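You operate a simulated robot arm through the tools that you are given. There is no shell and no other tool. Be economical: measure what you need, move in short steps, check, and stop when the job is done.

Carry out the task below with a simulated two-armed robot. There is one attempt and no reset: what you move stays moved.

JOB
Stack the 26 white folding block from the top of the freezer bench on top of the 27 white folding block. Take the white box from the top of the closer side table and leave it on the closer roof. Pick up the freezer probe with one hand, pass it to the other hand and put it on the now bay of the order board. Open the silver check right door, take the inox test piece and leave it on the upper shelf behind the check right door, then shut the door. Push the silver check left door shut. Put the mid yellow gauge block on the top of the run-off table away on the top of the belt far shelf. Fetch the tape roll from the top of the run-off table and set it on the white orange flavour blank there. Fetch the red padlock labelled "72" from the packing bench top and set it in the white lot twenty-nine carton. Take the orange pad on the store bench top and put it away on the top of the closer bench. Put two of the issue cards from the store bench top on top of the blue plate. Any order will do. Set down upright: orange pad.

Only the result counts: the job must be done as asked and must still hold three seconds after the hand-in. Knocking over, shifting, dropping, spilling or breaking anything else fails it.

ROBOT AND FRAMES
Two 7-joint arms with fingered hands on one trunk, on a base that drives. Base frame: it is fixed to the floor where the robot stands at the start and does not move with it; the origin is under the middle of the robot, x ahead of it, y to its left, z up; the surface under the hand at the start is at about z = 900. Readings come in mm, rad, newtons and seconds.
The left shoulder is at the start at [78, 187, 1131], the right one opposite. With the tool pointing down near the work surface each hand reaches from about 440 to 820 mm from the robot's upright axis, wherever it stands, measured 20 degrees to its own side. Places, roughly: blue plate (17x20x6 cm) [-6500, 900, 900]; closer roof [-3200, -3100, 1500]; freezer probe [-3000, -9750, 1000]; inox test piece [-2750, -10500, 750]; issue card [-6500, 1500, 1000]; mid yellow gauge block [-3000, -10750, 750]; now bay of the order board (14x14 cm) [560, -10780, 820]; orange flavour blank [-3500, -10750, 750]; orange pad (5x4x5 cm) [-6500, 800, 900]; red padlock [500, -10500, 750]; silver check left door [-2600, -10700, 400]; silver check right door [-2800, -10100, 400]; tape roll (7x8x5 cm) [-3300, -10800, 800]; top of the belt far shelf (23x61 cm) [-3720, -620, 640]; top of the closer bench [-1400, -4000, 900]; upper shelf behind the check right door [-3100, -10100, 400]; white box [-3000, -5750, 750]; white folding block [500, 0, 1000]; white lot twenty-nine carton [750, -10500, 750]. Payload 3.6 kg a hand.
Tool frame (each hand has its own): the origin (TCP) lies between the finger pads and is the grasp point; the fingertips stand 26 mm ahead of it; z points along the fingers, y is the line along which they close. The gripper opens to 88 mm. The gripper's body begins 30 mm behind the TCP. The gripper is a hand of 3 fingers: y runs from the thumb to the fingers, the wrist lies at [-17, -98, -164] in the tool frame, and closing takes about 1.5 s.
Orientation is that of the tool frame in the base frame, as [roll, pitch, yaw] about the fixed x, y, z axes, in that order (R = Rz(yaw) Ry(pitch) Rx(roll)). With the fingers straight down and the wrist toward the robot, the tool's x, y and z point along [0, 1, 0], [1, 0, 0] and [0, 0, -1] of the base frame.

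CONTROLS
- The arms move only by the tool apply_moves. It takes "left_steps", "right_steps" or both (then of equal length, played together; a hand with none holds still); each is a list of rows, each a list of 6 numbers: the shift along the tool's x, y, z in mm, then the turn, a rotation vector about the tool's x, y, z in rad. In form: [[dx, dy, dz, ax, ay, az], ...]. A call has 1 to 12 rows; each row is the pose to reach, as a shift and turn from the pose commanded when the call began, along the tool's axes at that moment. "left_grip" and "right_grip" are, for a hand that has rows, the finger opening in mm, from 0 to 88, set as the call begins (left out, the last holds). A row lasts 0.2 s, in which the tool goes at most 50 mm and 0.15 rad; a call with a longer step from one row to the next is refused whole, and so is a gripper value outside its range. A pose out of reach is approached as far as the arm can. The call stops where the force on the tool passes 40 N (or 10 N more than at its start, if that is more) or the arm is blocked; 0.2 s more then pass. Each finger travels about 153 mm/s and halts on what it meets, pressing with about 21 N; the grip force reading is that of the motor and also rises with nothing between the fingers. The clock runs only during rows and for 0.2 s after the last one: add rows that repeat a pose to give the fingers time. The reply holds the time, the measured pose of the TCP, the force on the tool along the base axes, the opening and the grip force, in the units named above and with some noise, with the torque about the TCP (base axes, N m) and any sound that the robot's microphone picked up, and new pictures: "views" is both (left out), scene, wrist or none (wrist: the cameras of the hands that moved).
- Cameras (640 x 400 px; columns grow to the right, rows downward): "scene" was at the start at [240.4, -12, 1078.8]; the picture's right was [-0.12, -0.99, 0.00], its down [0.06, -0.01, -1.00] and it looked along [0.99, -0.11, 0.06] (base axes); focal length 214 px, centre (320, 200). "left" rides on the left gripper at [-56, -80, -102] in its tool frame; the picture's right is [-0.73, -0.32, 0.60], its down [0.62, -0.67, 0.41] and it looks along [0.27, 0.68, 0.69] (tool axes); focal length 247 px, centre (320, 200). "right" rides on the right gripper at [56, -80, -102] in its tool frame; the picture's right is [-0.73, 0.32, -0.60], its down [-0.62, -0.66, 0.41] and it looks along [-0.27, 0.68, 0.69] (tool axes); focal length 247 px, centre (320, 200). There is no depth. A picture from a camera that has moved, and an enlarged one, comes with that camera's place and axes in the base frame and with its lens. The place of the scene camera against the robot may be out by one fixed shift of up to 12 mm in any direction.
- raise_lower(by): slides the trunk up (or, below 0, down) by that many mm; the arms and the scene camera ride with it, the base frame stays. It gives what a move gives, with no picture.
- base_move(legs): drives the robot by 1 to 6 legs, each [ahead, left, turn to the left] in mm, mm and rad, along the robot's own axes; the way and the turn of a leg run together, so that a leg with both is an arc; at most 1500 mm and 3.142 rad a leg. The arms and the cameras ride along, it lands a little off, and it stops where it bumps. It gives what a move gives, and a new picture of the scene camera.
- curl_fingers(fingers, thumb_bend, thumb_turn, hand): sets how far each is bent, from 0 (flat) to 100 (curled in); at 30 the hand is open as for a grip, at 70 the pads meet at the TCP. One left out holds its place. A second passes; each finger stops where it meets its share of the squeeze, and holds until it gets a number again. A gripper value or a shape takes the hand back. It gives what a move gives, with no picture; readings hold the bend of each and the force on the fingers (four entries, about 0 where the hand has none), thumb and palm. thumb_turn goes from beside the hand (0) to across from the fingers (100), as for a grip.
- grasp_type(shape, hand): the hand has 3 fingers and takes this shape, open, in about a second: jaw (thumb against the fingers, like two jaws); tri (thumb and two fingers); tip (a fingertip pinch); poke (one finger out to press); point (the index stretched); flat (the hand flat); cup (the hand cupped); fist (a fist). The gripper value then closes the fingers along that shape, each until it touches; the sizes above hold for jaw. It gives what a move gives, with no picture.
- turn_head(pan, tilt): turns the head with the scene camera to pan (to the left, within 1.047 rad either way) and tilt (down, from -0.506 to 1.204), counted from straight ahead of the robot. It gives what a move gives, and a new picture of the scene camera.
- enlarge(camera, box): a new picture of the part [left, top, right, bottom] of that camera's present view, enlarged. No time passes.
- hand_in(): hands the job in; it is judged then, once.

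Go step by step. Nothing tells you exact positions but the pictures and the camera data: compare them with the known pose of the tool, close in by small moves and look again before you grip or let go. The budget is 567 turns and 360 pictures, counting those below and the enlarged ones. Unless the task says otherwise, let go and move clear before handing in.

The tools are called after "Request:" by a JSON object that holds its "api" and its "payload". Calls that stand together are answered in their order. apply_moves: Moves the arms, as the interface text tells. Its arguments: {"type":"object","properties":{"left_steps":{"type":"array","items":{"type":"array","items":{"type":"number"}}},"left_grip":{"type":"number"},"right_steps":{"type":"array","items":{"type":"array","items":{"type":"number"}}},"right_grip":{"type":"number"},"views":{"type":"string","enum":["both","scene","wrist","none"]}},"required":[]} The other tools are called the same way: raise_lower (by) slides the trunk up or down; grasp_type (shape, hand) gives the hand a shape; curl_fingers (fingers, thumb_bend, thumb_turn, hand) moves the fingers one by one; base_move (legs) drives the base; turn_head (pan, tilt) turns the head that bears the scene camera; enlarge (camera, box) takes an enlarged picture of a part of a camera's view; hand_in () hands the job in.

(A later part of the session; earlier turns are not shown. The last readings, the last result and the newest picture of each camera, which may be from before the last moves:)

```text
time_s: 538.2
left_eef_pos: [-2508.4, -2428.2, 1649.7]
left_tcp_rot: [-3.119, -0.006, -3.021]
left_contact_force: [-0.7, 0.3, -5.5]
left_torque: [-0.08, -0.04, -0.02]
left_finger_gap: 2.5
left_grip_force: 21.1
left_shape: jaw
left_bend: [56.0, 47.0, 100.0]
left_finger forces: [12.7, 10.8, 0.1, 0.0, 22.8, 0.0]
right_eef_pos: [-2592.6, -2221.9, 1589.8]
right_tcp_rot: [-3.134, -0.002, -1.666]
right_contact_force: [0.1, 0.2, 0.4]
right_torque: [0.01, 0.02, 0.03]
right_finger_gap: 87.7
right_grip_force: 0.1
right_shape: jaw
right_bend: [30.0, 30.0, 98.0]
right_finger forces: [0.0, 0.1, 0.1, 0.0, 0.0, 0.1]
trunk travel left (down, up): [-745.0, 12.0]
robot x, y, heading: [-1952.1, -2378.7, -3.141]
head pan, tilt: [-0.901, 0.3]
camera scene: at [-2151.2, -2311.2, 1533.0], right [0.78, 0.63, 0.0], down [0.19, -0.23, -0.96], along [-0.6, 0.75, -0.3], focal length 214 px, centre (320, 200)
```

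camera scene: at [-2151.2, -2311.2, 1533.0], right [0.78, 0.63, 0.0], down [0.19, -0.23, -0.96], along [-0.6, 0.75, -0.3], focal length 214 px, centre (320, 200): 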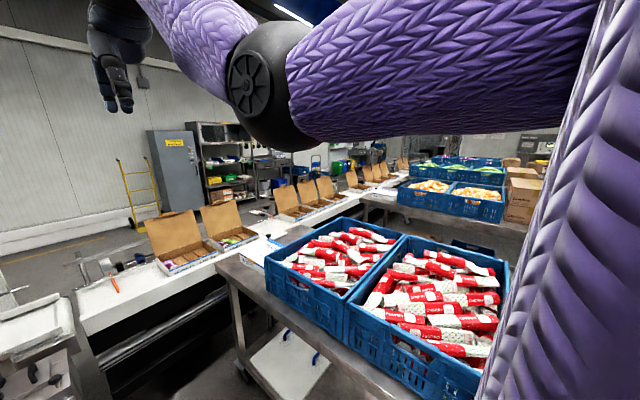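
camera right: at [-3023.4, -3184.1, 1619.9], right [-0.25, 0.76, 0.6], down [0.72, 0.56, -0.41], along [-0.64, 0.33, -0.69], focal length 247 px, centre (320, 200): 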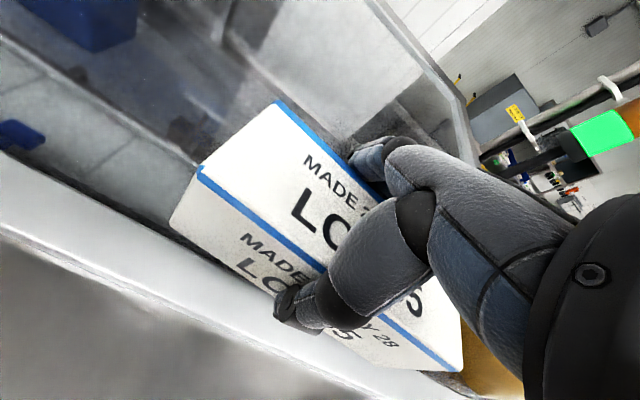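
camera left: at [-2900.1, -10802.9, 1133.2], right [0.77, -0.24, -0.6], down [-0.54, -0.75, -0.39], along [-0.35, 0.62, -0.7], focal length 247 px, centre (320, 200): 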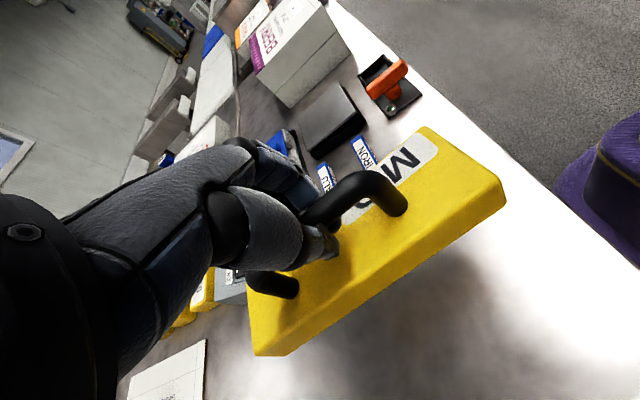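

Request:
{"api": "base_move", "payload": {"legs": [[-1450, 0, 0], [0, 0, -1.57], [1500, 0, 0], [700, 0, 0]]}}

Request:
{"api": "turn_head", "payload": {"pan": 0.8, "tilt": 0.25}}

```text
time_s: 559.8
left_eef_pos: [-660.4, 435.7, 1651.5]
left_tcp_rot: [-3.119, -0.007, 1.716]
left_contact_force: [-0.4, -0.7, -4.2]
left_torque: [0.0, 0.1, 0.03]
left_finger_gap: 2.4
left_grip_force: 21.4
left_shape: jaw
left_bend: [56.0, 47.0, 100.0]
left_finger forces: [12.5, 10.7, 0.0, 0.0, 22.6, 0.0]
right_eef_pos: [-455.4, 523.6, 1589.4]
right_tcp_rot: [-3.136, -0.003, 3.072]
right_contact_force: [-0.2, 0.6, 0.0]
right_torque: [0.02, -0.02, -0.01]
right_finger_gap: 87.8
right_grip_force: 0.0
right_shape: jaw
right_bend: [30.0, 30.0, 98.0]
right_finger forces: [0.1, 0.0, 0.0, 0.0, 0.1, 0.1]
trunk travel left (down, up): [-745.0, 12.0]
robot x, y, heading: [-598.5, -120.3, 1.597]
head pan, tilt: [-0.901, 0.3]
camera scene: at [-542.1, 69.2, 1533.1], right [0.64, -0.76, 0.0], down [-0.23, -0.19, -0.96], along [0.73, 0.62, -0.3], focal length 214 px, centre (320, 200)
```

scene: 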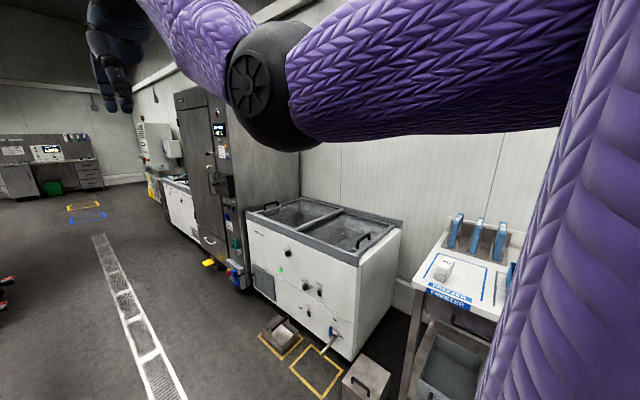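

```text
time_s: 561.6
left_eef_pos: [-660.9, 435.6, 1650.5]
left_tcp_rot: [-3.117, -0.005, 1.715]
left_contact_force: [0.8, 1.1, -5.1]
left_torque: [0.01, 0.09, -0.04]
left_finger_gap: 2.5
left_grip_force: 20.8
left_shape: jaw
left_bend: [56.0, 47.0, 100.0]
left_finger forces: [12.4, 10.7, 0.2, 0.1, 22.6, 0.0]
right_eef_pos: [-456.7, 525.1, 1589.9]
right_tcp_rot: [-3.135, -0.001, 3.072]
right_contact_force: [-0.3, -0.4, 0.0]
right_torque: [-0.01, 0.0, 0.01]
right_finger_gap: 87.9
right_grip_force: 0.0
right_shape: jaw
right_bend: [30.0, 30.0, 98.0]
right_finger forces: [0.0, 0.0, 0.0, 0.0, 0.1, 0.0]
trunk travel left (down, up): [-745.0, 12.0]
robot x, y, heading: [-599.5, -118.4, 1.6]
head pan, tilt: [0.799, 0.25]
camera scene: at [-682.3, 72.8, 1537.7], right [0.68, 0.74, 0.0], down [0.18, -0.17, -0.97], along [-0.71, 0.65, -0.25], focal length 214 px, centre (320, 200)
```

scene: 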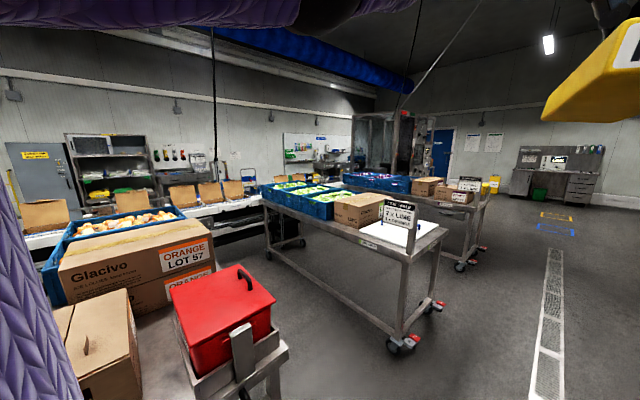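

Request:
{"api": "base_move", "payload": {"legs": [[0, 0, -0.03], [1500, 0, 0], [1500, 0, 0], [900, 0, 0]]}}

Request:
{"api": "turn_head", "payload": {"pan": 1.0, "tilt": 0.25}}

```text
time_s: 580.3
left_eef_pos: [-517.2, 4247.3, 1650.9]
left_tcp_rot: [-3.119, -0.006, 1.652]
left_contact_force: [0.2, -0.4, -5.2]
left_torque: [0.0, 0.04, -0.01]
left_finger_gap: 2.7
left_grip_force: 21.4
left_shape: jaw
left_bend: [56.0, 48.0, 100.0]
left_finger forces: [11.9, 10.7, 0.0, 0.0, 22.6, 0.1]
right_eef_pos: [-307.3, 4323.0, 1589.7]
right_tcp_rot: [-3.136, -0.001, 3.009]
right_contact_force: [0.2, -0.1, 0.5]
right_torque: [-0.05, 0.02, -0.01]
right_finger_gap: 87.8
right_grip_force: 0.1
right_shape: jaw
right_bend: [30.0, 30.0, 98.0]
right_finger forces: [0.1, 0.1, 0.0, 0.0, 0.0, 0.1]
trunk travel left (down, up): [-745.0, 12.0]
robot x, y, heading: [-494.9, 3687.1, 1.536]
head pan, tilt: [0.799, 0.25]
camera scene: at [-561.7, 3886.1, 1537.8], right [0.72, 0.69, 0.0], down [0.17, -0.18, -0.97], along [-0.67, 0.7, -0.25], focal length 214 px, centre (320, 200)
```

scene: 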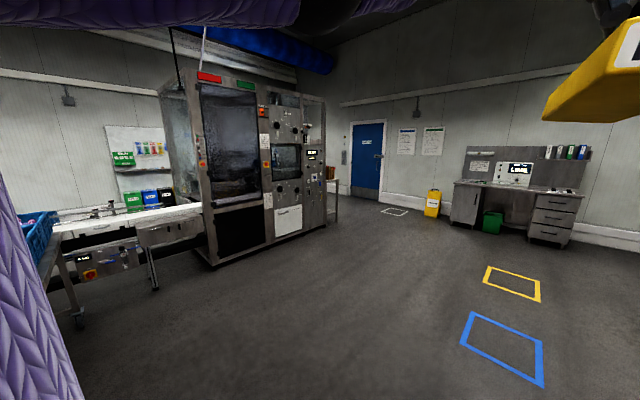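

```text
time_s: 581.1
left_eef_pos: [-517.7, 4248.9, 1649.6]
left_tcp_rot: [-3.119, -0.005, 1.652]
left_contact_force: [0.7, 0.4, -4.9]
left_torque: [0.01, 0.06, 0.02]
left_finger_gap: 2.9
left_grip_force: 21.2
left_shape: jaw
left_bend: [56.0, 48.0, 100.0]
left_finger forces: [12.0, 10.5, 0.0, 0.0, 22.5, 0.1]
right_eef_pos: [-308.3, 4324.1, 1590.0]
right_tcp_rot: [-3.134, -0.002, 3.009]
right_contact_force: [-0.3, 0.9, -0.4]
right_torque: [-0.01, 0.01, 0.01]
right_finger_gap: 87.8
right_grip_force: 0.1
right_shape: jaw
right_bend: [30.0, 30.0, 98.0]
right_finger forces: [0.1, 0.1, 0.0, 0.2, 0.0, 0.0]
trunk travel left (down, up): [-745.0, 12.0]
robot x, y, heading: [-488.7, 3688.7, 1.54]
head pan, tilt: [1.0, 0.25]
camera scene: at [-573.7, 3872.8, 1537.7], right [0.57, 0.82, 0.0], down [0.2, -0.14, -0.97], along [-0.8, 0.55, -0.25], focal length 214 px, centre (320, 200)
```

scene: 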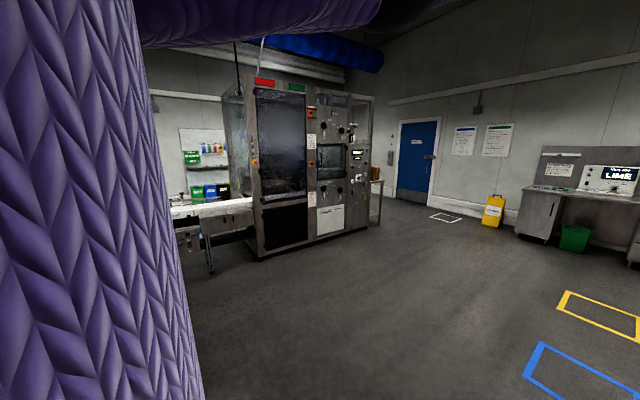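

The belt ends in a wrapper machine, so I'll go around its north side to reach the west side of the belt.

Request:
{"api": "base_move", "payload": {"legs": [[0, 0, 0.37], [1500, 0, 0], [1500, 0, 0], [1500, 0, 0], [0, 0, 1.233]]}}

Request:
{"api": "turn_head", "payload": {"pan": 0.0, "tilt": 0.25}}

```text
time_s: 606.8
left_eef_pos: [-2420.6, 7992.8, 1649.3]
left_tcp_rot: [-3.12, -0.007, -3.083]
left_contact_force: [0.0, -0.1, -4.8]
left_torque: [-0.08, 0.01, 0.0]
left_finger_gap: 2.3
left_grip_force: 21.2
left_shape: jaw
left_bend: [56.0, 48.0, 100.0]
left_finger forces: [11.7, 10.6, 0.0, 0.0, 22.3, 0.0]
right_eef_pos: [-2491.0, 8204.0, 1589.1]
right_tcp_rot: [-3.137, -0.002, -1.728]
right_contact_force: [1.4, -0.2, 0.6]
right_torque: [0.0, -0.02, 0.01]
right_finger_gap: 87.9
right_grip_force: 0.0
right_shape: jaw
right_bend: [30.0, 30.0, 98.0]
right_finger forces: [0.0, 0.0, 0.1, 0.0, 0.0, 0.0]
trunk travel left (down, up): [-745.0, 12.0]
robot x, y, heading: [-1862.2, 7999.0, 3.086]
head pan, tilt: [1.0, 0.25]
camera scene: at [-2056.7, 7934.8, 1537.7], right [-0.81, 0.59, 0.0], down [0.15, 0.2, -0.97], along [-0.57, -0.78, -0.25], focal length 214 px, centre (320, 200)
```

scene: 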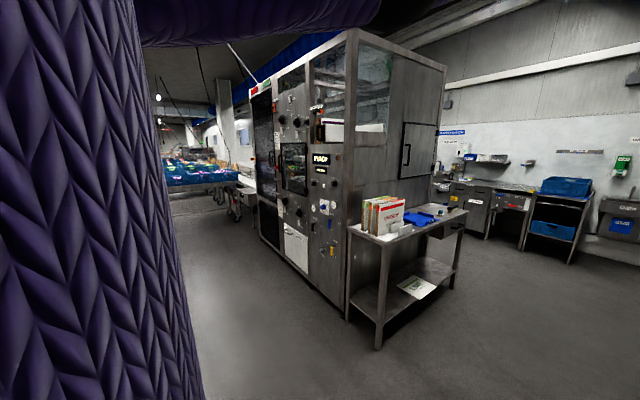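

```text
time_s: 608.0
left_eef_pos: [-2420.5, 7992.0, 1650.3]
left_tcp_rot: [-3.119, -0.005, -3.085]
left_contact_force: [0.0, 0.7, -4.9]
left_torque: [-0.07, 0.0, -0.01]
left_finger_gap: 2.6
left_grip_force: 21.0
left_shape: jaw
left_bend: [56.0, 48.0, 100.0]
left_finger forces: [11.6, 10.6, 0.1, 0.0, 22.2, 0.0]
right_eef_pos: [-2491.1, 8203.7, 1587.9]
right_tcp_rot: [-3.135, -0.001, -1.73]
right_contact_force: [0.4, 0.6, -0.7]
right_torque: [0.0, 0.02, -0.01]
right_finger_gap: 87.6
right_grip_force: 0.0
right_shape: jaw
right_bend: [30.0, 30.0, 98.0]
right_finger forces: [0.0, 0.0, 0.0, 0.0, 0.0, 0.0]
trunk travel left (down, up): [-745.0, 12.0]
robot x, y, heading: [-1858.3, 8003.7, 3.084]
head pan, tilt: [0.0, 0.25]
camera scene: at [-2095.2, 8015.4, 1537.7], right [0.06, 1.0, 0.0], down [0.25, -0.01, -0.97], along [-0.97, 0.05, -0.25], focal length 214 px, centre (320, 200)
```

scene: 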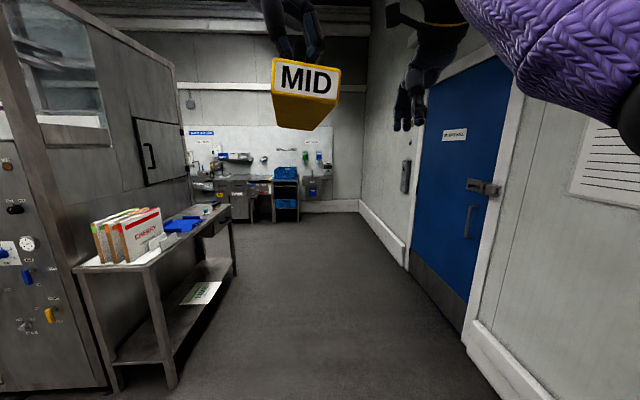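

Request:
{"api": "base_move", "payload": {"legs": [[0, 0, 0.057], [1500, 0, 0], [1350, 0, 0], [0, 0, 1.571]]}}

Request:
{"api": "turn_head", "payload": {"pan": 0.0, "tilt": 0.15}}

```text
time_s: 625.8
left_eef_pos: [-4606.0, 7480.0, 1651.4]
left_tcp_rot: [-3.119, -0.004, -1.456]
left_contact_force: [0.4, 0.7, -5.0]
left_torque: [0.04, -0.08, 0.05]
left_finger_gap: 2.4
left_grip_force: 20.8
left_shape: jaw
left_bend: [56.0, 48.0, 100.0]
left_finger forces: [11.4, 10.6, 0.0, 0.0, 22.1, 0.1]
right_eef_pos: [-4813.4, 7397.3, 1589.7]
right_tcp_rot: [-3.137, -0.002, -0.099]
right_contact_force: [-0.1, -0.7, 0.9]
right_torque: [0.0, 0.02, 0.01]
right_finger_gap: 87.7
right_grip_force: 0.1
right_shape: jaw
right_bend: [30.0, 30.0, 98.0]
right_finger forces: [0.0, 0.0, 0.1, 0.0, 0.0, 0.1]
trunk travel left (down, up): [-745.0, 12.0]
robot x, y, heading: [-4649.9, 8034.2, -1.57]
head pan, tilt: [0.0, 0.25]
camera scene: at [-4659.5, 7810.4, 1537.7], right [-1.0, 0.0, 0.0], down [0.0, 0.25, -0.97], along [0.0, -0.97, -0.25], focal length 214 px, centre (320, 200)
```

scene: 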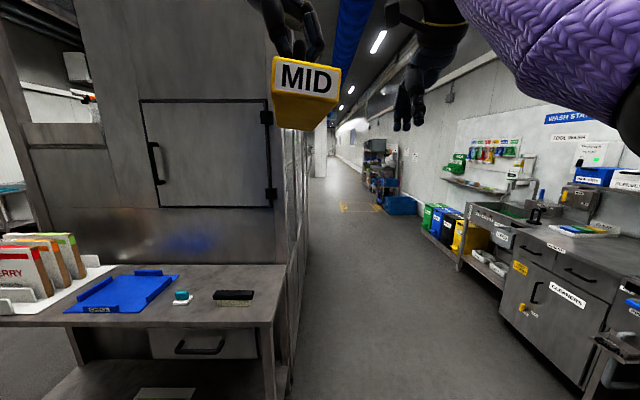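

```text
time_s: 626.5
left_eef_pos: [-4604.6, 7478.6, 1649.7]
left_tcp_rot: [-3.119, -0.006, -1.457]
left_contact_force: [0.0, -0.1, -3.9]
left_torque: [-0.01, -0.09, -0.01]
left_finger_gap: 2.5
left_grip_force: 20.8
left_shape: jaw
left_bend: [56.0, 48.0, 100.0]
left_finger forces: [11.4, 10.7, 0.0, 0.0, 22.1, 0.0]
right_eef_pos: [-4813.1, 7398.2, 1589.4]
right_tcp_rot: [-3.135, -0.001, -0.099]
right_contact_force: [0.9, -0.5, -0.3]
right_torque: [0.01, -0.02, -0.04]
right_finger_gap: 87.5
right_grip_force: 0.0
right_shape: jaw
right_bend: [30.0, 30.0, 98.0]
right_finger forces: [0.0, 0.1, 0.0, 0.0, 0.0, 0.0]
trunk travel left (down, up): [-745.0, 12.0]
robot x, y, heading: [-4654.3, 8039.0, -1.574]
head pan, tilt: [0.0, 0.15]
camera scene: at [-4659.2, 7811.1, 1546.9], right [-1.0, 0.0, 0.0], down [0.0, 0.15, -0.99], along [0.0, -0.99, -0.15], focal length 214 px, centre (320, 200)
```

scene: 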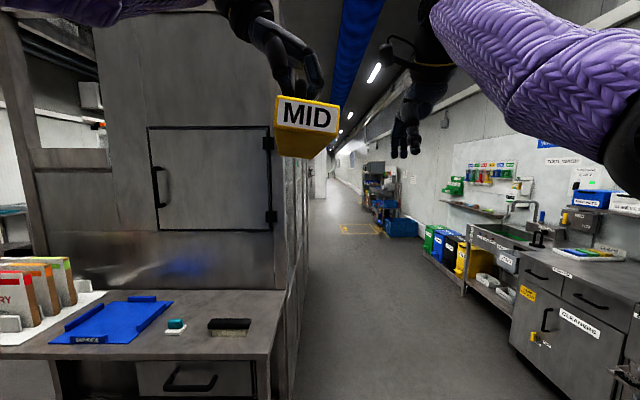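

Request:
{"api": "base_move", "payload": {"legs": [[0, -600, 0], [1500, 0, 0], [1500, 0, 0], [1500, 0, 0], [1000, 0, 0]]}}

Request:
{"api": "turn_head", "payload": {"pan": 0.2, "tilt": 0.25}}

```text
time_s: 656.0
left_eef_pos: [-5349.0, 1928.5, 1650.9]
left_tcp_rot: [-3.119, -0.006, -1.464]
left_contact_force: [-0.4, 0.2, -5.5]
left_torque: [0.01, -0.07, -0.02]
left_finger_gap: 2.4
left_grip_force: 21.0
left_shape: jaw
left_bend: [56.0, 48.0, 100.0]
left_finger forces: [11.3, 10.6, 0.0, 0.0, 22.3, 0.1]
right_eef_pos: [-5556.2, 1848.8, 1588.7]
right_tcp_rot: [-3.135, -0.003, -0.107]
right_contact_force: [-0.2, -1.1, 0.3]
right_torque: [0.0, 0.02, 0.01]
right_finger_gap: 87.7
right_grip_force: 0.1
right_shape: jaw
right_bend: [30.0, 30.0, 98.0]
right_finger forces: [0.0, 0.1, 0.0, 0.0, 0.0, 0.1]
trunk travel left (down, up): [-745.0, 12.0]
robot x, y, heading: [-5392.5, 2485.7, -1.574]
head pan, tilt: [0.0, 0.15]
camera scene: at [-5399.9, 2261.0, 1547.0], right [-1.0, 0.01, 0.0], down [0.0, 0.15, -0.99], along [-0.01, -0.99, -0.15], focal length 214 px, centre (320, 200)
```

scene: 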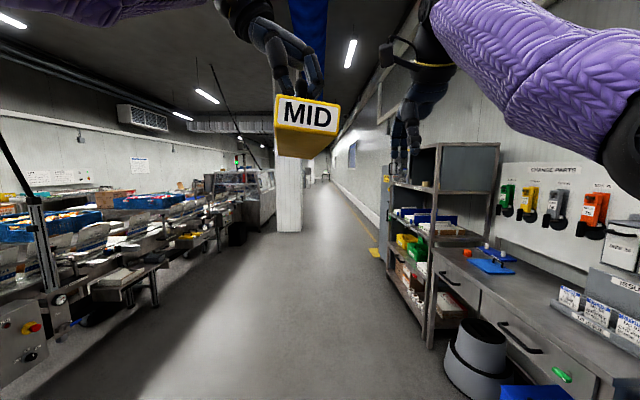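

```text
time_s: 656.8
left_eef_pos: [-5349.6, 1926.4, 1648.9]
left_tcp_rot: [-3.119, -0.005, -1.463]
left_contact_force: [-0.1, -0.2, -4.2]
left_torque: [0.02, -0.05, 0.02]
left_finger_gap: 2.5
left_grip_force: 20.9
left_shape: jaw
left_bend: [56.0, 48.0, 100.0]
left_finger forces: [11.4, 10.5, 0.0, 0.1, 22.1, 0.0]
right_eef_pos: [-5555.7, 1847.4, 1588.7]
right_tcp_rot: [-3.136, -0.003, -0.107]
right_contact_force: [1.5, 0.5, -0.5]
right_torque: [0.0, 0.01, 0.0]
right_finger_gap: 88.0
right_grip_force: 0.1
right_shape: jaw
right_bend: [30.0, 30.0, 98.0]
right_finger forces: [0.0, 0.0, 0.1, 0.1, 0.0, 0.0]
trunk travel left (down, up): [-745.0, 12.0]
robot x, y, heading: [-5389.1, 2485.1, -1.573]
head pan, tilt: [0.201, 0.25]
camera scene: at [-5381.3, 2261.2, 1537.7], right [-0.98, -0.19, 0.0], down [-0.05, 0.24, -0.97], along [0.19, -0.95, -0.25], focal length 214 px, centre (320, 200)
```

scene: 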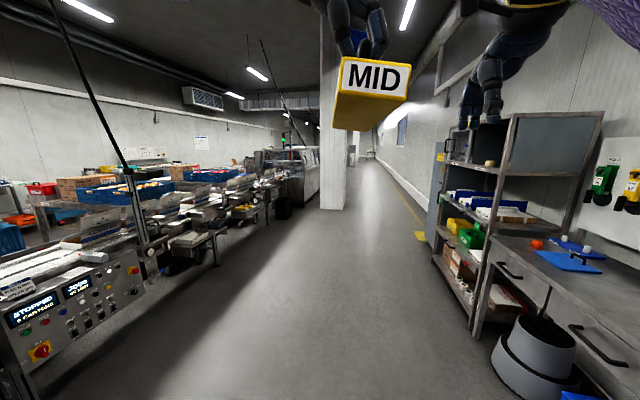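

Request:
{"api": "base_move", "payload": {"legs": [[1500, 0, 0], [1500, 0, 0], [100, 0, 0], [0, 0, 1.573], [450, 0, 0]]}}

Request:
{"api": "turn_head", "payload": {"pan": 0.0, "tilt": 0.4}}

```text
time_s: 678.0
left_eef_pos: [-4418.5, -558.2, 1650.5]
left_tcp_rot: [-3.12, -0.006, 0.096]
left_contact_force: [-0.3, 0.1, -5.1]
left_torque: [0.1, 0.03, 0.02]
left_finger_gap: 2.5
left_grip_force: 20.7
left_shape: jaw
left_bend: [56.0, 48.0, 100.0]
left_finger forces: [11.1, 10.7, 0.0, 0.1, 21.8, 0.1]
right_eef_pos: [-4340.8, -766.5, 1589.8]
right_tcp_rot: [-3.137, -0.001, 1.454]
right_contact_force: [0.2, -0.1, 0.7]
right_torque: [0.01, -0.01, 0.01]
right_finger_gap: 87.9
right_grip_force: 0.1
right_shape: jaw
right_bend: [30.0, 30.0, 98.0]
right_finger forces: [0.1, 0.1, 0.0, 0.0, 0.0, 0.0]
trunk travel left (down, up): [-745.0, 12.0]
robot x, y, heading: [-4978.4, -592.0, -0.021]
head pan, tilt: [0.201, 0.25]
camera scene: at [-4762.7, -579.0, 1537.9], right [0.18, -0.98, 0.0], down [-0.24, -0.04, -0.97], along [0.95, 0.18, -0.25], focal length 214 px, centre (320, 200)
```

scene: 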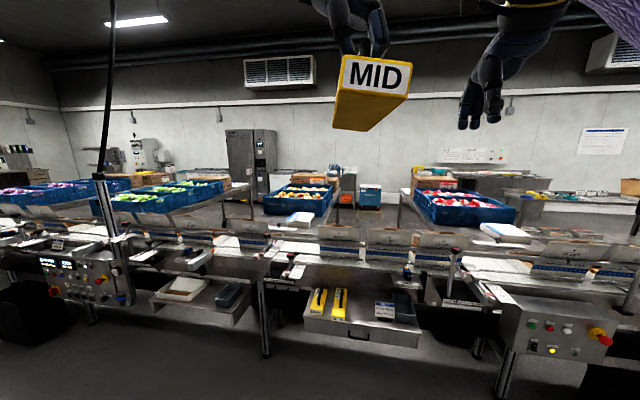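

```text
time_s: 678.7
left_eef_pos: [-4415.7, -558.5, 1649.6]
left_tcp_rot: [-3.117, -0.003, 0.095]
left_contact_force: [0.4, -1.1, -5.0]
left_torque: [0.04, 0.01, -0.03]
left_finger_gap: 2.4
left_grip_force: 21.7
left_shape: jaw
left_bend: [56.0, 48.0, 100.0]
left_finger forces: [11.2, 10.6, 0.0, 0.0, 21.8, 0.0]
right_eef_pos: [-4338.4, -767.2, 1589.1]
right_tcp_rot: [-3.135, -0.002, 1.452]
right_contact_force: [0.9, 0.4, 0.3]
right_torque: [0.02, -0.02, -0.01]
right_finger_gap: 87.7
right_grip_force: 0.1
right_shape: jaw
right_bend: [30.0, 30.0, 98.0]
right_finger forces: [0.0, 0.1, 0.0, 0.1, 0.0, 0.0]
trunk travel left (down, up): [-745.0, 12.0]
robot x, y, heading: [-4974.1, -592.8, -0.016]
head pan, tilt: [0.0, 0.4]
camera scene: at [-4760.0, -597.6, 1523.6], right [-0.02, -1.0, 0.0], down [-0.39, 0.01, -0.92], along [0.92, -0.02, -0.39], focal length 214 px, centre (320, 200)
```

scene: 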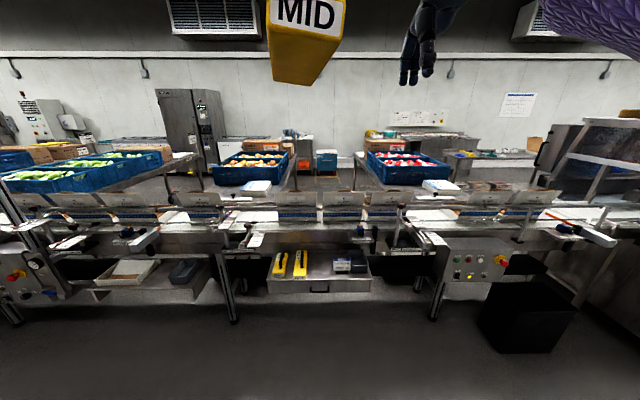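

Request:
{"api": "enlarge", "payload": {"camera": "scene", "box": [240, 190, 440, 310]}}

```text
3.20 times, centred on (340, 250) of scene
camera zoom: at [-4760.0, -597.6, 1523.6], right [-0.02, -1.0, 0.0], down [-0.39, 0.01, -0.92], along [0.92, -0.02, -0.39], focal length 686 px, centre (256, 40)
```

zoom: 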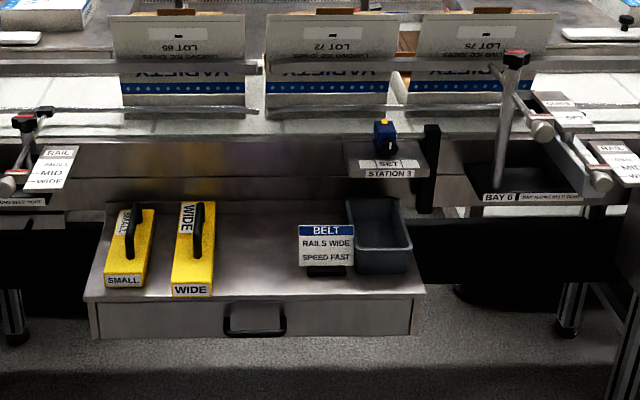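

Request:
{"api": "apply_moves", "payload": {"right_steps": [[0, -40, 0, 0, 0, 0], [0, -80, 0, 0, 0, 0], [0, -120, 0, 0, 0, 0], [0, -150, 0, 0, 0, 0]], "left_steps": [[0, 0, 40, 0, 0, 0.03], [0, 0, 80, 0, 0, 0.06], [0, 0, 120, 0, 0, 0.095], [0, 0, 160, 0, 0, 0.095]], "views": "none"}}

Request:
{"api": "raise_lower", "payload": {"by": -400}}

Request:
{"api": "base_move", "payload": {"legs": [[0, 0, 0.016], [600, -67, 0]]}}

Request:
{"api": "turn_head", "payload": {"pan": 0.0, "tilt": 0.7}}

```text
time_s: 679.7
left_eef_pos: [-4416.9, -557.6, 1488.1]
left_tcp_rot: [-3.117, -0.004, 0.0]
left_contact_force: [0.5, -0.9, -5.1]
left_torque: [0.04, 0.01, -0.01]
left_finger_gap: 2.3
left_grip_force: 21.4
left_shape: jaw
left_bend: [56.0, 48.0, 100.0]
left_finger forces: [11.3, 10.4, 0.0, 0.1, 21.9, 0.1]
right_eef_pos: [-4434.0, -756.5, 1572.7]
right_tcp_rot: [-3.135, -0.005, 1.451]
right_contact_force: [0.5, -0.4, -0.3]
right_torque: [0.01, -0.01, -0.02]
right_finger_gap: 87.8
right_grip_force: 0.1
right_shape: jaw
right_bend: [30.0, 30.0, 98.0]
right_finger forces: [0.0, 0.0, 0.0, 0.1, 0.0, 0.0]
right hand out of reach, approached as far as the arm can: row 3, 4
trunk travel left (down, up): [-745.0, 12.0]
robot x, y, heading: [-4975.1, -591.7, -0.02]
head pan, tilt: [0.0, 0.4]
```

```text
time_s: 683.5
left_eef_pos: [-4418.3, -554.8, 1090.7]
left_tcp_rot: [-3.119, -0.003, 0.001]
left_contact_force: [-0.8, 0.4, -4.7]
left_torque: [0.09, -0.01, 0.0]
left_finger_gap: 2.6
left_grip_force: 20.9
left_shape: jaw
left_bend: [56.0, 48.0, 100.0]
left_finger forces: [11.2, 10.6, 0.1, 0.0, 21.8, 0.0]
right_eef_pos: [-4403.9, -754.7, 1121.8]
right_tcp_rot: [-3.04, 0.01, 1.452]
right_contact_force: [-0.8, -0.3, -0.1]
right_torque: [0.0, 0.03, 0.03]
right_finger_gap: 87.9
right_grip_force: 0.0
right_shape: jaw
right_bend: [30.0, 30.0, 98.0]
right_finger forces: [0.0, 0.0, 0.0, 0.0, 0.0, 0.0]
trunk travel left (down, up): [-345.0, 412.0]
robot x, y, heading: [-4976.4, -591.3, -0.017]
head pan, tilt: [0.0, 0.4]
```

```text
time_s: 687.3
left_eef_pos: [-3825.5, -610.3, 1089.6]
left_tcp_rot: [-3.119, 0.0, 0.02]
left_contact_force: [-0.2, -0.2, -5.9]
left_torque: [0.07, 0.0, 0.0]
left_finger_gap: 2.2
left_grip_force: 20.8
left_shape: jaw
left_bend: [56.0, 48.0, 100.0]
left_finger forces: [11.1, 10.4, 0.0, 0.1, 21.8, 0.0]
right_eef_pos: [-3808.6, -810.0, 1119.8]
right_tcp_rot: [-3.041, 0.006, 1.472]
right_contact_force: [0.3, 0.1, -1.1]
right_torque: [-0.02, 0.03, -0.02]
right_finger_gap: 87.6
right_grip_force: 0.1
right_shape: jaw
right_bend: [30.0, 30.0, 98.0]
right_finger forces: [0.0, 0.0, 0.0, 0.0, 0.0, 0.1]
trunk travel left (down, up): [-345.0, 412.0]
robot x, y, heading: [-4383.0, -658.2, 0.001]
head pan, tilt: [0.0, 0.4]
camera scene: at [-4148.3, -660.5, 1111.7], right [0.0, -1.0, 0.0], down [-0.39, 0.0, -0.92], along [0.92, 0.0, -0.39], focal length 214 px, centre (320, 200)
```

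scene: 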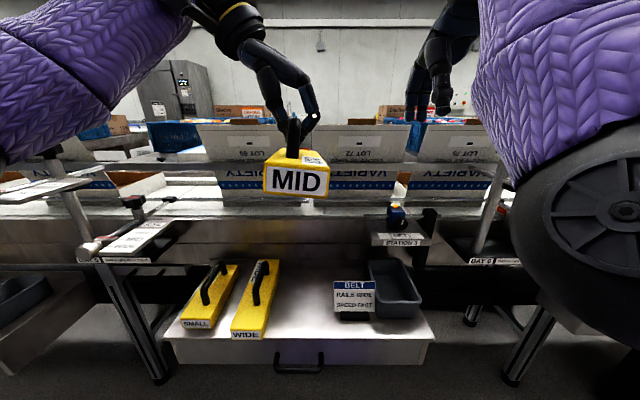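

```text
time_s: 688.1
left_eef_pos: [-3826.3, -609.6, 1090.1]
left_tcp_rot: [-3.117, -0.001, 0.021]
left_contact_force: [1.1, -0.4, -4.2]
left_torque: [0.08, -0.02, -0.01]
left_finger_gap: 2.4
left_grip_force: 21.0
left_shape: jaw
left_bend: [56.0, 48.0, 100.0]
left_finger forces: [11.0, 10.6, 0.0, 0.0, 21.8, 0.0]
right_eef_pos: [-3809.0, -810.0, 1121.2]
right_tcp_rot: [-3.042, 0.009, 1.474]
right_contact_force: [0.3, -0.6, 0.6]
right_torque: [0.02, -0.02, -0.05]
right_finger_gap: 87.8
right_grip_force: 0.1
right_shape: jaw
right_bend: [30.0, 30.0, 98.0]
right_finger forces: [0.0, 0.0, 0.1, 0.0, 0.0, 0.0]
trunk travel left (down, up): [-345.0, 412.0]
robot x, y, heading: [-4384.6, -660.3, -0.003]
head pan, tilt: [0.0, 0.7]
camera scene: at [-4156.5, -660.4, 1085.1], right [0.0, -1.0, 0.0], down [-0.64, 0.0, -0.77], along [0.77, 0.0, -0.64], focal length 214 px, centre (320, 200)
```

scene: 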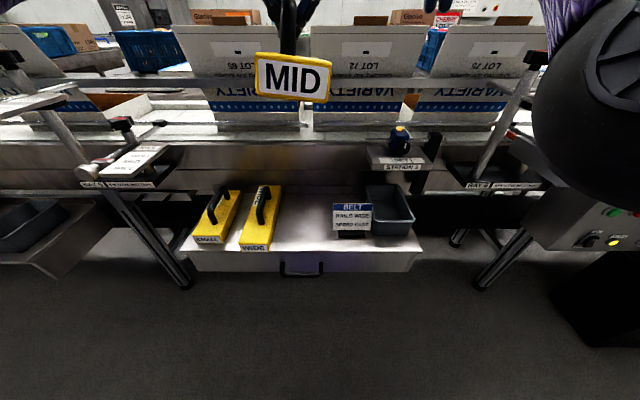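

Request:
{"api": "base_move", "payload": {"legs": [[100, 0, 0]]}}

Request:
{"api": "apply_moves", "payload": {"left_steps": [[3, 3, 45, 0, 0, 0.01], [6, 6, 90, 0, 0, 0.02], [9, 9, 135, 0, 0, 0.02], [12, 10, 180, 0, 0, 0.02], [14, 10, 225, 0, 0, 0.02], [14, 10, 250, 0, 0, 0.02], [14, 10, 250, 0, 0, 0.02]]}}

```text
time_s: 689.2
left_eef_pos: [-3721.7, -608.6, 1089.8]
left_tcp_rot: [-3.117, 0.0, 0.024]
left_contact_force: [-0.2, 0.5, -5.6]
left_torque: [0.11, 0.02, -0.01]
left_finger_gap: 2.6
left_grip_force: 21.0
left_shape: jaw
left_bend: [56.0, 48.0, 100.0]
left_finger forces: [11.5, 10.4, 0.0, 0.1, 21.9, 0.0]
right_eef_pos: [-3702.5, -807.4, 1121.5]
right_tcp_rot: [-3.038, 0.009, 1.476]
right_contact_force: [0.3, -0.6, 0.4]
right_torque: [0.01, 0.05, -0.02]
right_finger_gap: 87.6
right_grip_force: 0.0
right_shape: jaw
right_bend: [30.0, 30.0, 98.0]
right_finger forces: [0.0, 0.1, 0.0, 0.0, 0.0, 0.0]
trunk travel left (down, up): [-345.0, 412.0]
robot x, y, heading: [-4278.7, -657.0, 0.005]
head pan, tilt: [0.0, 0.7]
camera scene: at [-4051.2, -659.1, 1084.6], right [0.01, -1.0, 0.0], down [-0.65, 0.0, -0.76], along [0.76, 0.0, -0.65], focal length 214 px, centre (320, 200)
```

scene: 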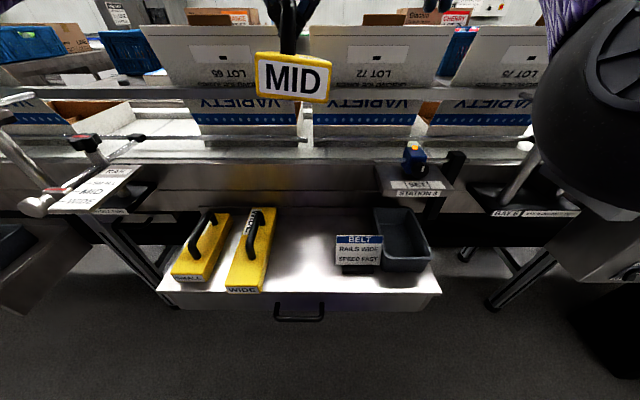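

```text
time_s: 690.8
left_eef_pos: [-3708.7, -614.4, 836.9]
left_tcp_rot: [-3.118, -0.002, 0.006]
left_contact_force: [0.1, 0.3, -6.0]
left_torque: [0.07, 0.01, -0.01]
left_finger_gap: 2.5
left_grip_force: 21.1
left_shape: jaw
left_bend: [56.0, 48.0, 100.0]
left_finger forces: [10.8, 10.7, 0.1, 0.0, 21.6, 0.0]
right_eef_pos: [-3703.8, -807.7, 1121.1]
right_tcp_rot: [-3.039, 0.008, 1.475]
right_contact_force: [-0.3, 0.0, 0.4]
right_torque: [0.02, 0.02, -0.02]
right_finger_gap: 87.6
right_grip_force: 0.1
right_shape: jaw
right_bend: [30.0, 30.0, 98.0]
right_finger forces: [0.1, 0.0, 0.1, 0.0, 0.0, 0.0]
trunk travel left (down, up): [-345.0, 412.0]
robot x, y, heading: [-4274.8, -661.3, 0.004]
head pan, tilt: [0.0, 0.7]
camera scene: at [-4052.7, -659.1, 1085.1], right [0.01, -1.0, 0.0], down [-0.64, 0.0, -0.76], along [0.76, 0.0, -0.64], focal length 214 px, centre (320, 200)
camera left: at [-3765.3, -536.9, 941.5], right [-0.73, 0.33, -0.59], down [0.62, 0.68, -0.39], along [0.27, -0.66, -0.7], focal length 247 px, centre (320, 200)
```

scene: 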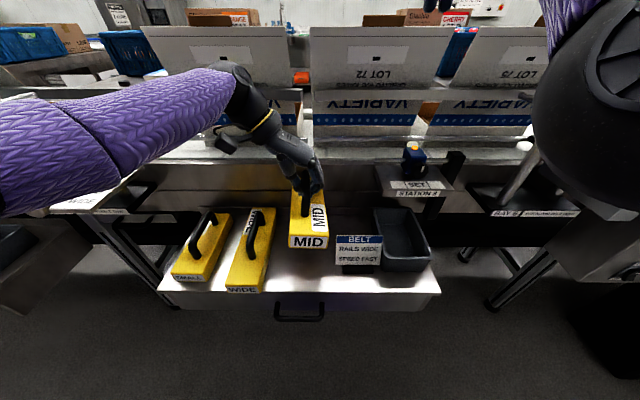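
left: 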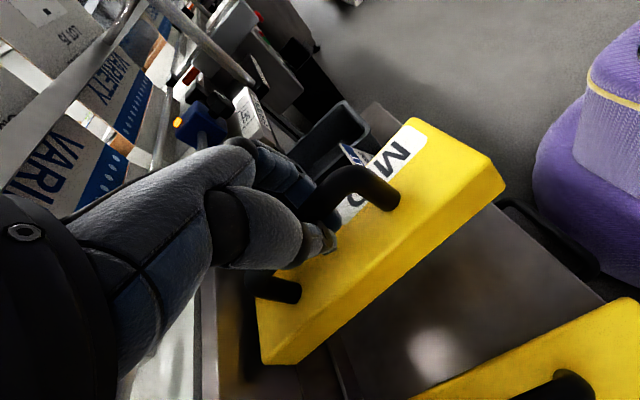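

Request:
{"api": "turn_head", "payload": {"pan": 0.6, "tilt": 0.6}}

```text
time_s: 691.8
left_eef_pos: [-3707.8, -614.5, 838.0]
left_tcp_rot: [-3.116, -0.002, 0.006]
left_contact_force: [-0.5, 0.8, -5.4]
left_torque: [0.04, 0.01, 0.02]
left_finger_gap: 2.6
left_grip_force: 20.6
left_shape: jaw
left_bend: [56.0, 48.0, 100.0]
left_finger forces: [11.0, 10.5, 0.0, 0.0, 21.8, 0.0]
right_eef_pos: [-3704.2, -807.0, 1121.1]
right_tcp_rot: [-3.041, 0.006, 1.474]
right_contact_force: [-0.2, -0.7, -0.3]
right_torque: [-0.01, 0.0, 0.01]
right_finger_gap: 87.7
right_grip_force: 0.1
right_shape: jaw
right_bend: [30.0, 30.0, 98.0]
right_finger forces: [0.1, 0.1, 0.0, 0.1, 0.1, 0.0]
trunk travel left (down, up): [-345.0, 412.0]
robot x, y, heading: [-4279.7, -659.3, 0.006]
head pan, tilt: [0.6, 0.6]
camera scene: at [-4065.0, -609.4, 1093.7], right [0.57, -0.82, 0.0], down [-0.47, -0.32, -0.82], along [0.68, 0.47, -0.57], focal length 214 px, centre (320, 200)
```

scene: 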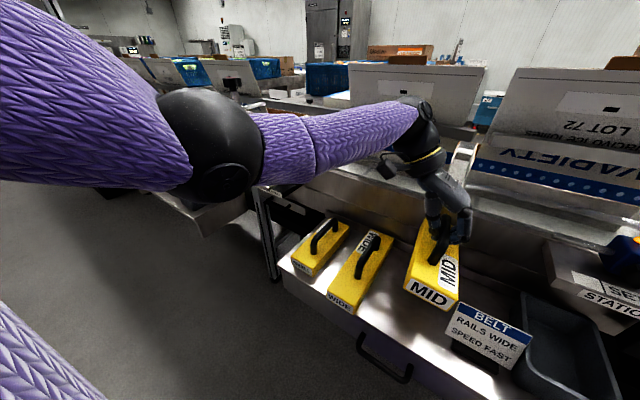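

Request:
{"api": "apply_moves", "payload": {"left_steps": [[0, 4, 25, 0, 0, 0], [0, 6, 50, 0, 0, 0], [0, 6, 75, 0, 0, 0], [0, 6, 90, 0, 0, 0], [0, 6, 90, 0, 0, 0]]}}

```text
time_s: 693.0
left_eef_pos: [-3720.9, -617.1, 752.2]
left_tcp_rot: [-3.117, -0.002, 0.005]
left_contact_force: [-0.5, 0.0, -5.7]
left_torque: [0.07, -0.01, 0.0]
left_finger_gap: 2.5
left_grip_force: 21.2
left_shape: jaw
left_bend: [56.0, 49.0, 100.0]
left_finger forces: [11.1, 11.1, 0.1, 0.0, 22.1, 0.0]
left hand out of reach, approached as far as the arm can: row 3, 4, 5
right_eef_pos: [-3705.0, -807.3, 1120.8]
right_tcp_rot: [-3.04, 0.007, 1.475]
right_contact_force: [-0.3, 0.5, -0.3]
right_torque: [-0.02, -0.02, -0.01]
right_finger_gap: 87.8
right_grip_force: 0.1
right_shape: jaw
right_bend: [30.0, 30.0, 98.0]
right_finger forces: [0.0, 0.0, 0.1, 0.0, 0.0, 0.1]
trunk travel left (down, up): [-345.0, 412.0]
robot x, y, heading: [-4281.6, -654.1, 0.01]
head pan, tilt: [0.6, 0.6]
camera scene: at [-4065.1, -609.6, 1093.7], right [0.57, -0.82, 0.0], down [-0.46, -0.32, -0.82], along [0.68, 0.47, -0.57], focal length 214 px, centre (320, 200)
camera left: at [-3778.0, -539.2, 856.0], right [-0.74, 0.33, -0.59], down [0.62, 0.68, -0.39], along [0.27, -0.66, -0.7], focal length 247 px, centre (320, 200)
```

scene: 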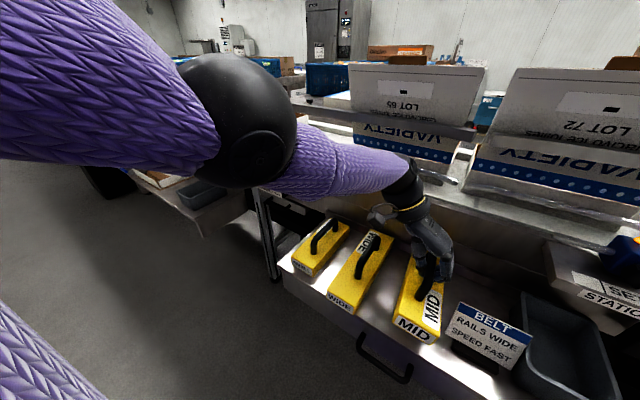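
left: 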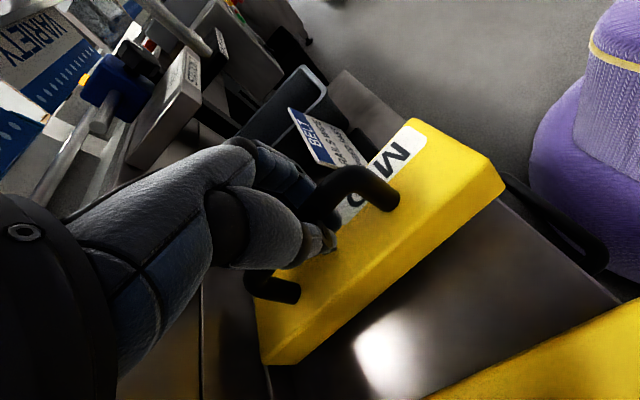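

Request:
{"api": "raise_lower", "payload": {"by": -12}}

Request:
{"api": "turn_head", "payload": {"pan": 0.1, "tilt": 0.8}}

Request:
{"api": "enlarge", "payload": {"camera": "scene", "box": [150, 120, 450, 300]}}

```text
time_s: 693.6
left_eef_pos: [-3723.0, -616.8, 739.4]
left_tcp_rot: [-3.118, -0.002, 0.006]
left_contact_force: [0.3, -1.1, -4.8]
left_torque: [0.05, 0.04, 0.01]
left_finger_gap: 2.5
left_grip_force: 20.8
left_shape: jaw
left_bend: [56.0, 49.0, 100.0]
left_finger forces: [10.9, 10.8, 0.0, 0.0, 21.8, 0.0]
right_eef_pos: [-3702.8, -806.1, 1106.9]
right_tcp_rot: [-3.04, 0.009, 1.475]
right_contact_force: [0.3, 0.2, 0.6]
right_torque: [0.02, -0.01, -0.02]
right_finger_gap: 87.8
right_grip_force: 0.0
right_shape: jaw
right_bend: [30.0, 30.0, 98.0]
right_finger forces: [0.1, 0.0, 0.1, 0.0, 0.0, 0.0]
trunk travel left (down, up): [-333.0, 424.0]
robot x, y, heading: [-4278.8, -659.3, 0.004]
head pan, tilt: [0.6, 0.6]
```

```text
time_s: 694.5
left_eef_pos: [-3722.6, -616.7, 740.9]
left_tcp_rot: [-3.118, -0.001, 0.005]
left_contact_force: [-1.0, -0.2, -5.3]
left_torque: [0.07, 0.0, 0.02]
left_finger_gap: 2.6
left_grip_force: 20.7
left_shape: jaw
left_bend: [56.0, 49.0, 100.0]
left_finger forces: [11.0, 10.5, 0.1, 0.0, 21.7, 0.1]
right_eef_pos: [-3701.6, -807.8, 1106.9]
right_tcp_rot: [-3.039, 0.009, 1.476]
right_contact_force: [0.1, -0.2, -0.5]
right_torque: [-0.02, 0.01, 0.01]
right_finger_gap: 87.6
right_grip_force: 0.0
right_shape: jaw
right_bend: [30.0, 30.0, 98.0]
right_finger forces: [0.1, 0.0, 0.0, 0.1, 0.0, 0.0]
trunk travel left (down, up): [-333.0, 424.0]
robot x, y, heading: [-4276.0, -661.7, 0.003]
head pan, tilt: [0.099, 0.799]
camera scene: at [-4055.8, -651.1, 1063.9], right [0.11, -0.99, 0.0], down [-0.71, -0.08, -0.7], along [0.69, 0.07, -0.72], focal length 214 px, centre (320, 200)
```

scene: 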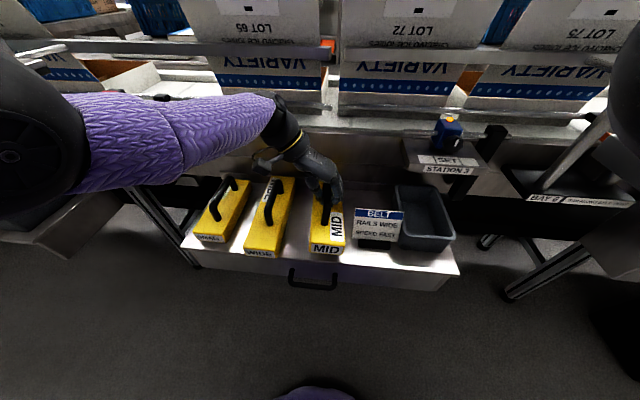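

```text
2.13 times, centred on (300, 210) of scene
camera zoom: at [-4055.8, -651.1, 1063.9], right [0.11, -0.99, 0.0], down [-0.71, -0.08, -0.7], along [0.69, 0.07, -0.72], focal length 458 px, centre (363, 179)
```

zoom: 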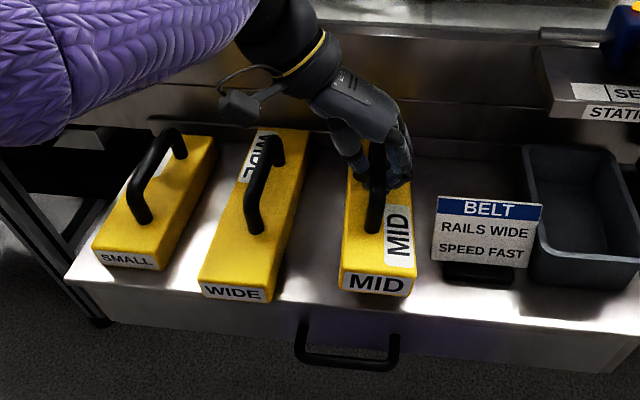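

Request:
{"api": "base_move", "payload": {"legs": [[12, 0, 0]]}}

Request:
{"api": "apply_moves", "payload": {"left_steps": [[0, -6, 0, 0, 0, 0], [0, -12, 0, 0, 0, 0], [0, -12, 5, 0, 0, 0], [0, -12, 10, 0, 0, 0], [0, -12, 16, 0, 0, 0], [0, -12, 16, 0, 0, 0]], "views": "none"}}

```text
time_s: 695.3
left_eef_pos: [-3709.4, -616.3, 740.4]
left_tcp_rot: [-3.115, -0.003, 0.006]
left_contact_force: [0.5, -0.5, -4.7]
left_torque: [0.08, 0.01, 0.01]
left_finger_gap: 2.6
left_grip_force: 21.1
left_shape: jaw
left_bend: [56.0, 49.0, 100.0]
left_finger forces: [11.5, 9.8, 0.0, 0.0, 22.2, 0.1]
right_eef_pos: [-3688.1, -808.0, 1105.0]
right_tcp_rot: [-3.038, 0.009, 1.476]
right_contact_force: [0.3, -0.3, 0.3]
right_torque: [-0.01, 0.05, -0.01]
right_finger_gap: 87.9
right_grip_force: 0.1
right_shape: jaw
right_bend: [30.0, 30.0, 98.0]
right_finger forces: [0.0, 0.1, 0.0, 0.1, 0.0, 0.0]
trunk travel left (down, up): [-333.0, 424.0]
robot x, y, heading: [-4266.5, -661.7, 0.002]
head pan, tilt: [0.099, 0.799]
camera scene: at [-4042.5, -651.1, 1063.6], right [0.1, -0.99, 0.0], down [-0.71, -0.08, -0.7], along [0.69, 0.07, -0.72], focal length 214 px, centre (320, 200)
```

scene: 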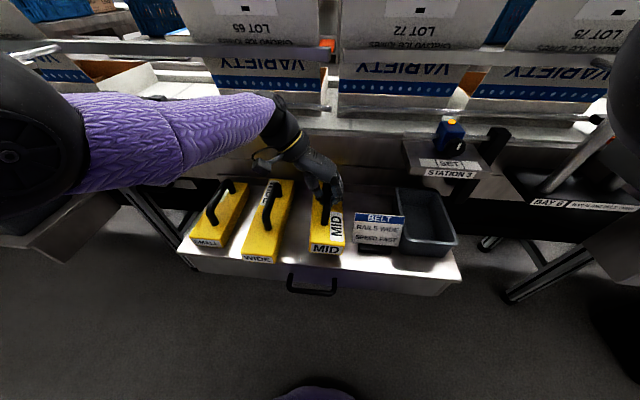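

```text
time_s: 696.7
left_eef_pos: [-3710.9, -602.3, 728.2]
left_tcp_rot: [-3.118, -0.005, 0.006]
left_contact_force: [-8.0, 5.3, 8.1]
left_torque: [-0.11, -0.03, -0.08]
left_finger_gap: 2.3
left_grip_force: 21.5
left_shape: jaw
left_bend: [57.0, 49.0, 100.0]
left_finger forces: [10.5, 4.8, 0.0, 0.0, 22.1, 0.1]
right_eef_pos: [-3692.0, -807.4, 1107.4]
right_tcp_rot: [-3.041, 0.011, 1.476]
right_contact_force: [0.1, -0.5, -0.4]
right_torque: [0.0, -0.03, -0.01]
right_finger_gap: 87.6
right_grip_force: 0.1
right_shape: jaw
right_bend: [30.0, 30.0, 98.0]
right_finger forces: [0.0, 0.1, 0.0, 0.0, 0.0, 0.0]
trunk travel left (down, up): [-333.0, 424.0]
robot x, y, heading: [-4266.9, -656.1, 0.004]
head pan, tilt: [0.099, 0.799]
```

The block rests on the shelf, so I'll release and lift away.

Request:
{"api": "apply_moves", "payload": {"left_steps": [[0, 0, 0, 0, 0, 0], [0, 0, 0, 0, 0, 0], [0, 0, 0, 0, 0, 0], [0, 0, 0, 0, 0, 0], [0, 0, 0, 0, 0, 0]], "left_grip": 45, "views": "none"}}

Request:
{"api": "raise_lower", "payload": {"by": 130}}

Request:
{"api": "enlarge", "payload": {"camera": "scene", "box": [150, 120, 450, 300]}}

```text
time_s: 697.9
left_eef_pos: [-3710.7, -603.8, 726.3]
left_tcp_rot: [-3.116, -0.005, 0.005]
left_contact_force: [-0.1, 0.0, 0.9]
left_torque: [0.02, 0.0, -0.02]
left_finger_gap: 44.8
left_grip_force: 0.1
left_shape: jaw
left_bend: [42.0, 67.0, 100.0]
left_finger forces: [0.1, 0.1, 0.0, 0.1, 0.0, 0.0]
right_eef_pos: [-3689.7, -807.4, 1105.2]
right_tcp_rot: [-3.041, 0.008, 1.474]
right_contact_force: [0.1, 0.6, 0.4]
right_torque: [0.03, 0.02, 0.01]
right_finger_gap: 87.6
right_grip_force: 0.1
right_shape: jaw
right_bend: [30.0, 30.0, 98.0]
right_finger forces: [0.0, 0.1, 0.0, 0.1, 0.0, 0.0]
trunk travel left (down, up): [-333.0, 424.0]
robot x, y, heading: [-4267.4, -655.7, 0.008]
head pan, tilt: [0.099, 0.799]
```

```text
time_s: 699.5
left_eef_pos: [-3706.6, -603.0, 891.2]
left_tcp_rot: [-3.118, -0.072, 0.004]
left_contact_force: [0.9, 1.1, 0.1]
left_torque: [0.0, 0.0, 0.02]
left_finger_gap: 44.7
left_grip_force: 0.1
left_shape: jaw
left_bend: [42.0, 67.0, 100.0]
left_finger forces: [0.0, 0.0, 0.0, 0.0, 0.0, 0.1]
right_eef_pos: [-3689.3, -809.1, 1237.2]
right_tcp_rot: [-3.037, 0.009, 1.477]
right_contact_force: [0.4, 0.1, 0.0]
right_torque: [-0.01, 0.01, -0.01]
right_finger_gap: 87.7
right_grip_force: 0.1
right_shape: jaw
right_bend: [30.0, 30.0, 98.0]
right_finger forces: [0.0, 0.0, 0.0, 0.0, 0.0, 0.0]
trunk travel left (down, up): [-463.0, 294.0]
robot x, y, heading: [-4267.5, -656.4, 0.01]
head pan, tilt: [0.099, 0.799]
```

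```text
2.13 times, centred on (300, 210) of scene
camera zoom: at [-4058.1, -651.3, 1201.9], right [0.1, -0.99, 0.0], down [-0.71, -0.08, -0.7], along [0.69, 0.07, -0.72], focal length 458 px, centre (363, 179)
```

zoom: 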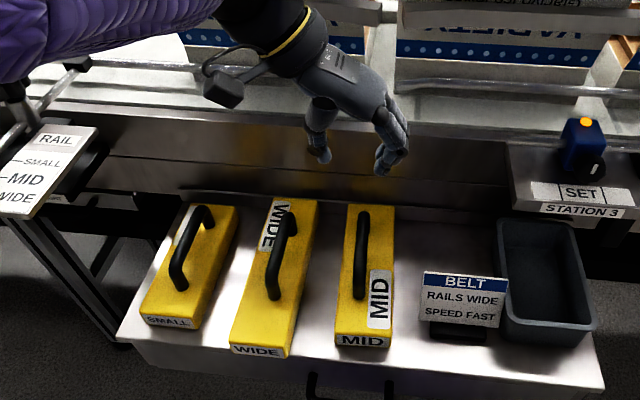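

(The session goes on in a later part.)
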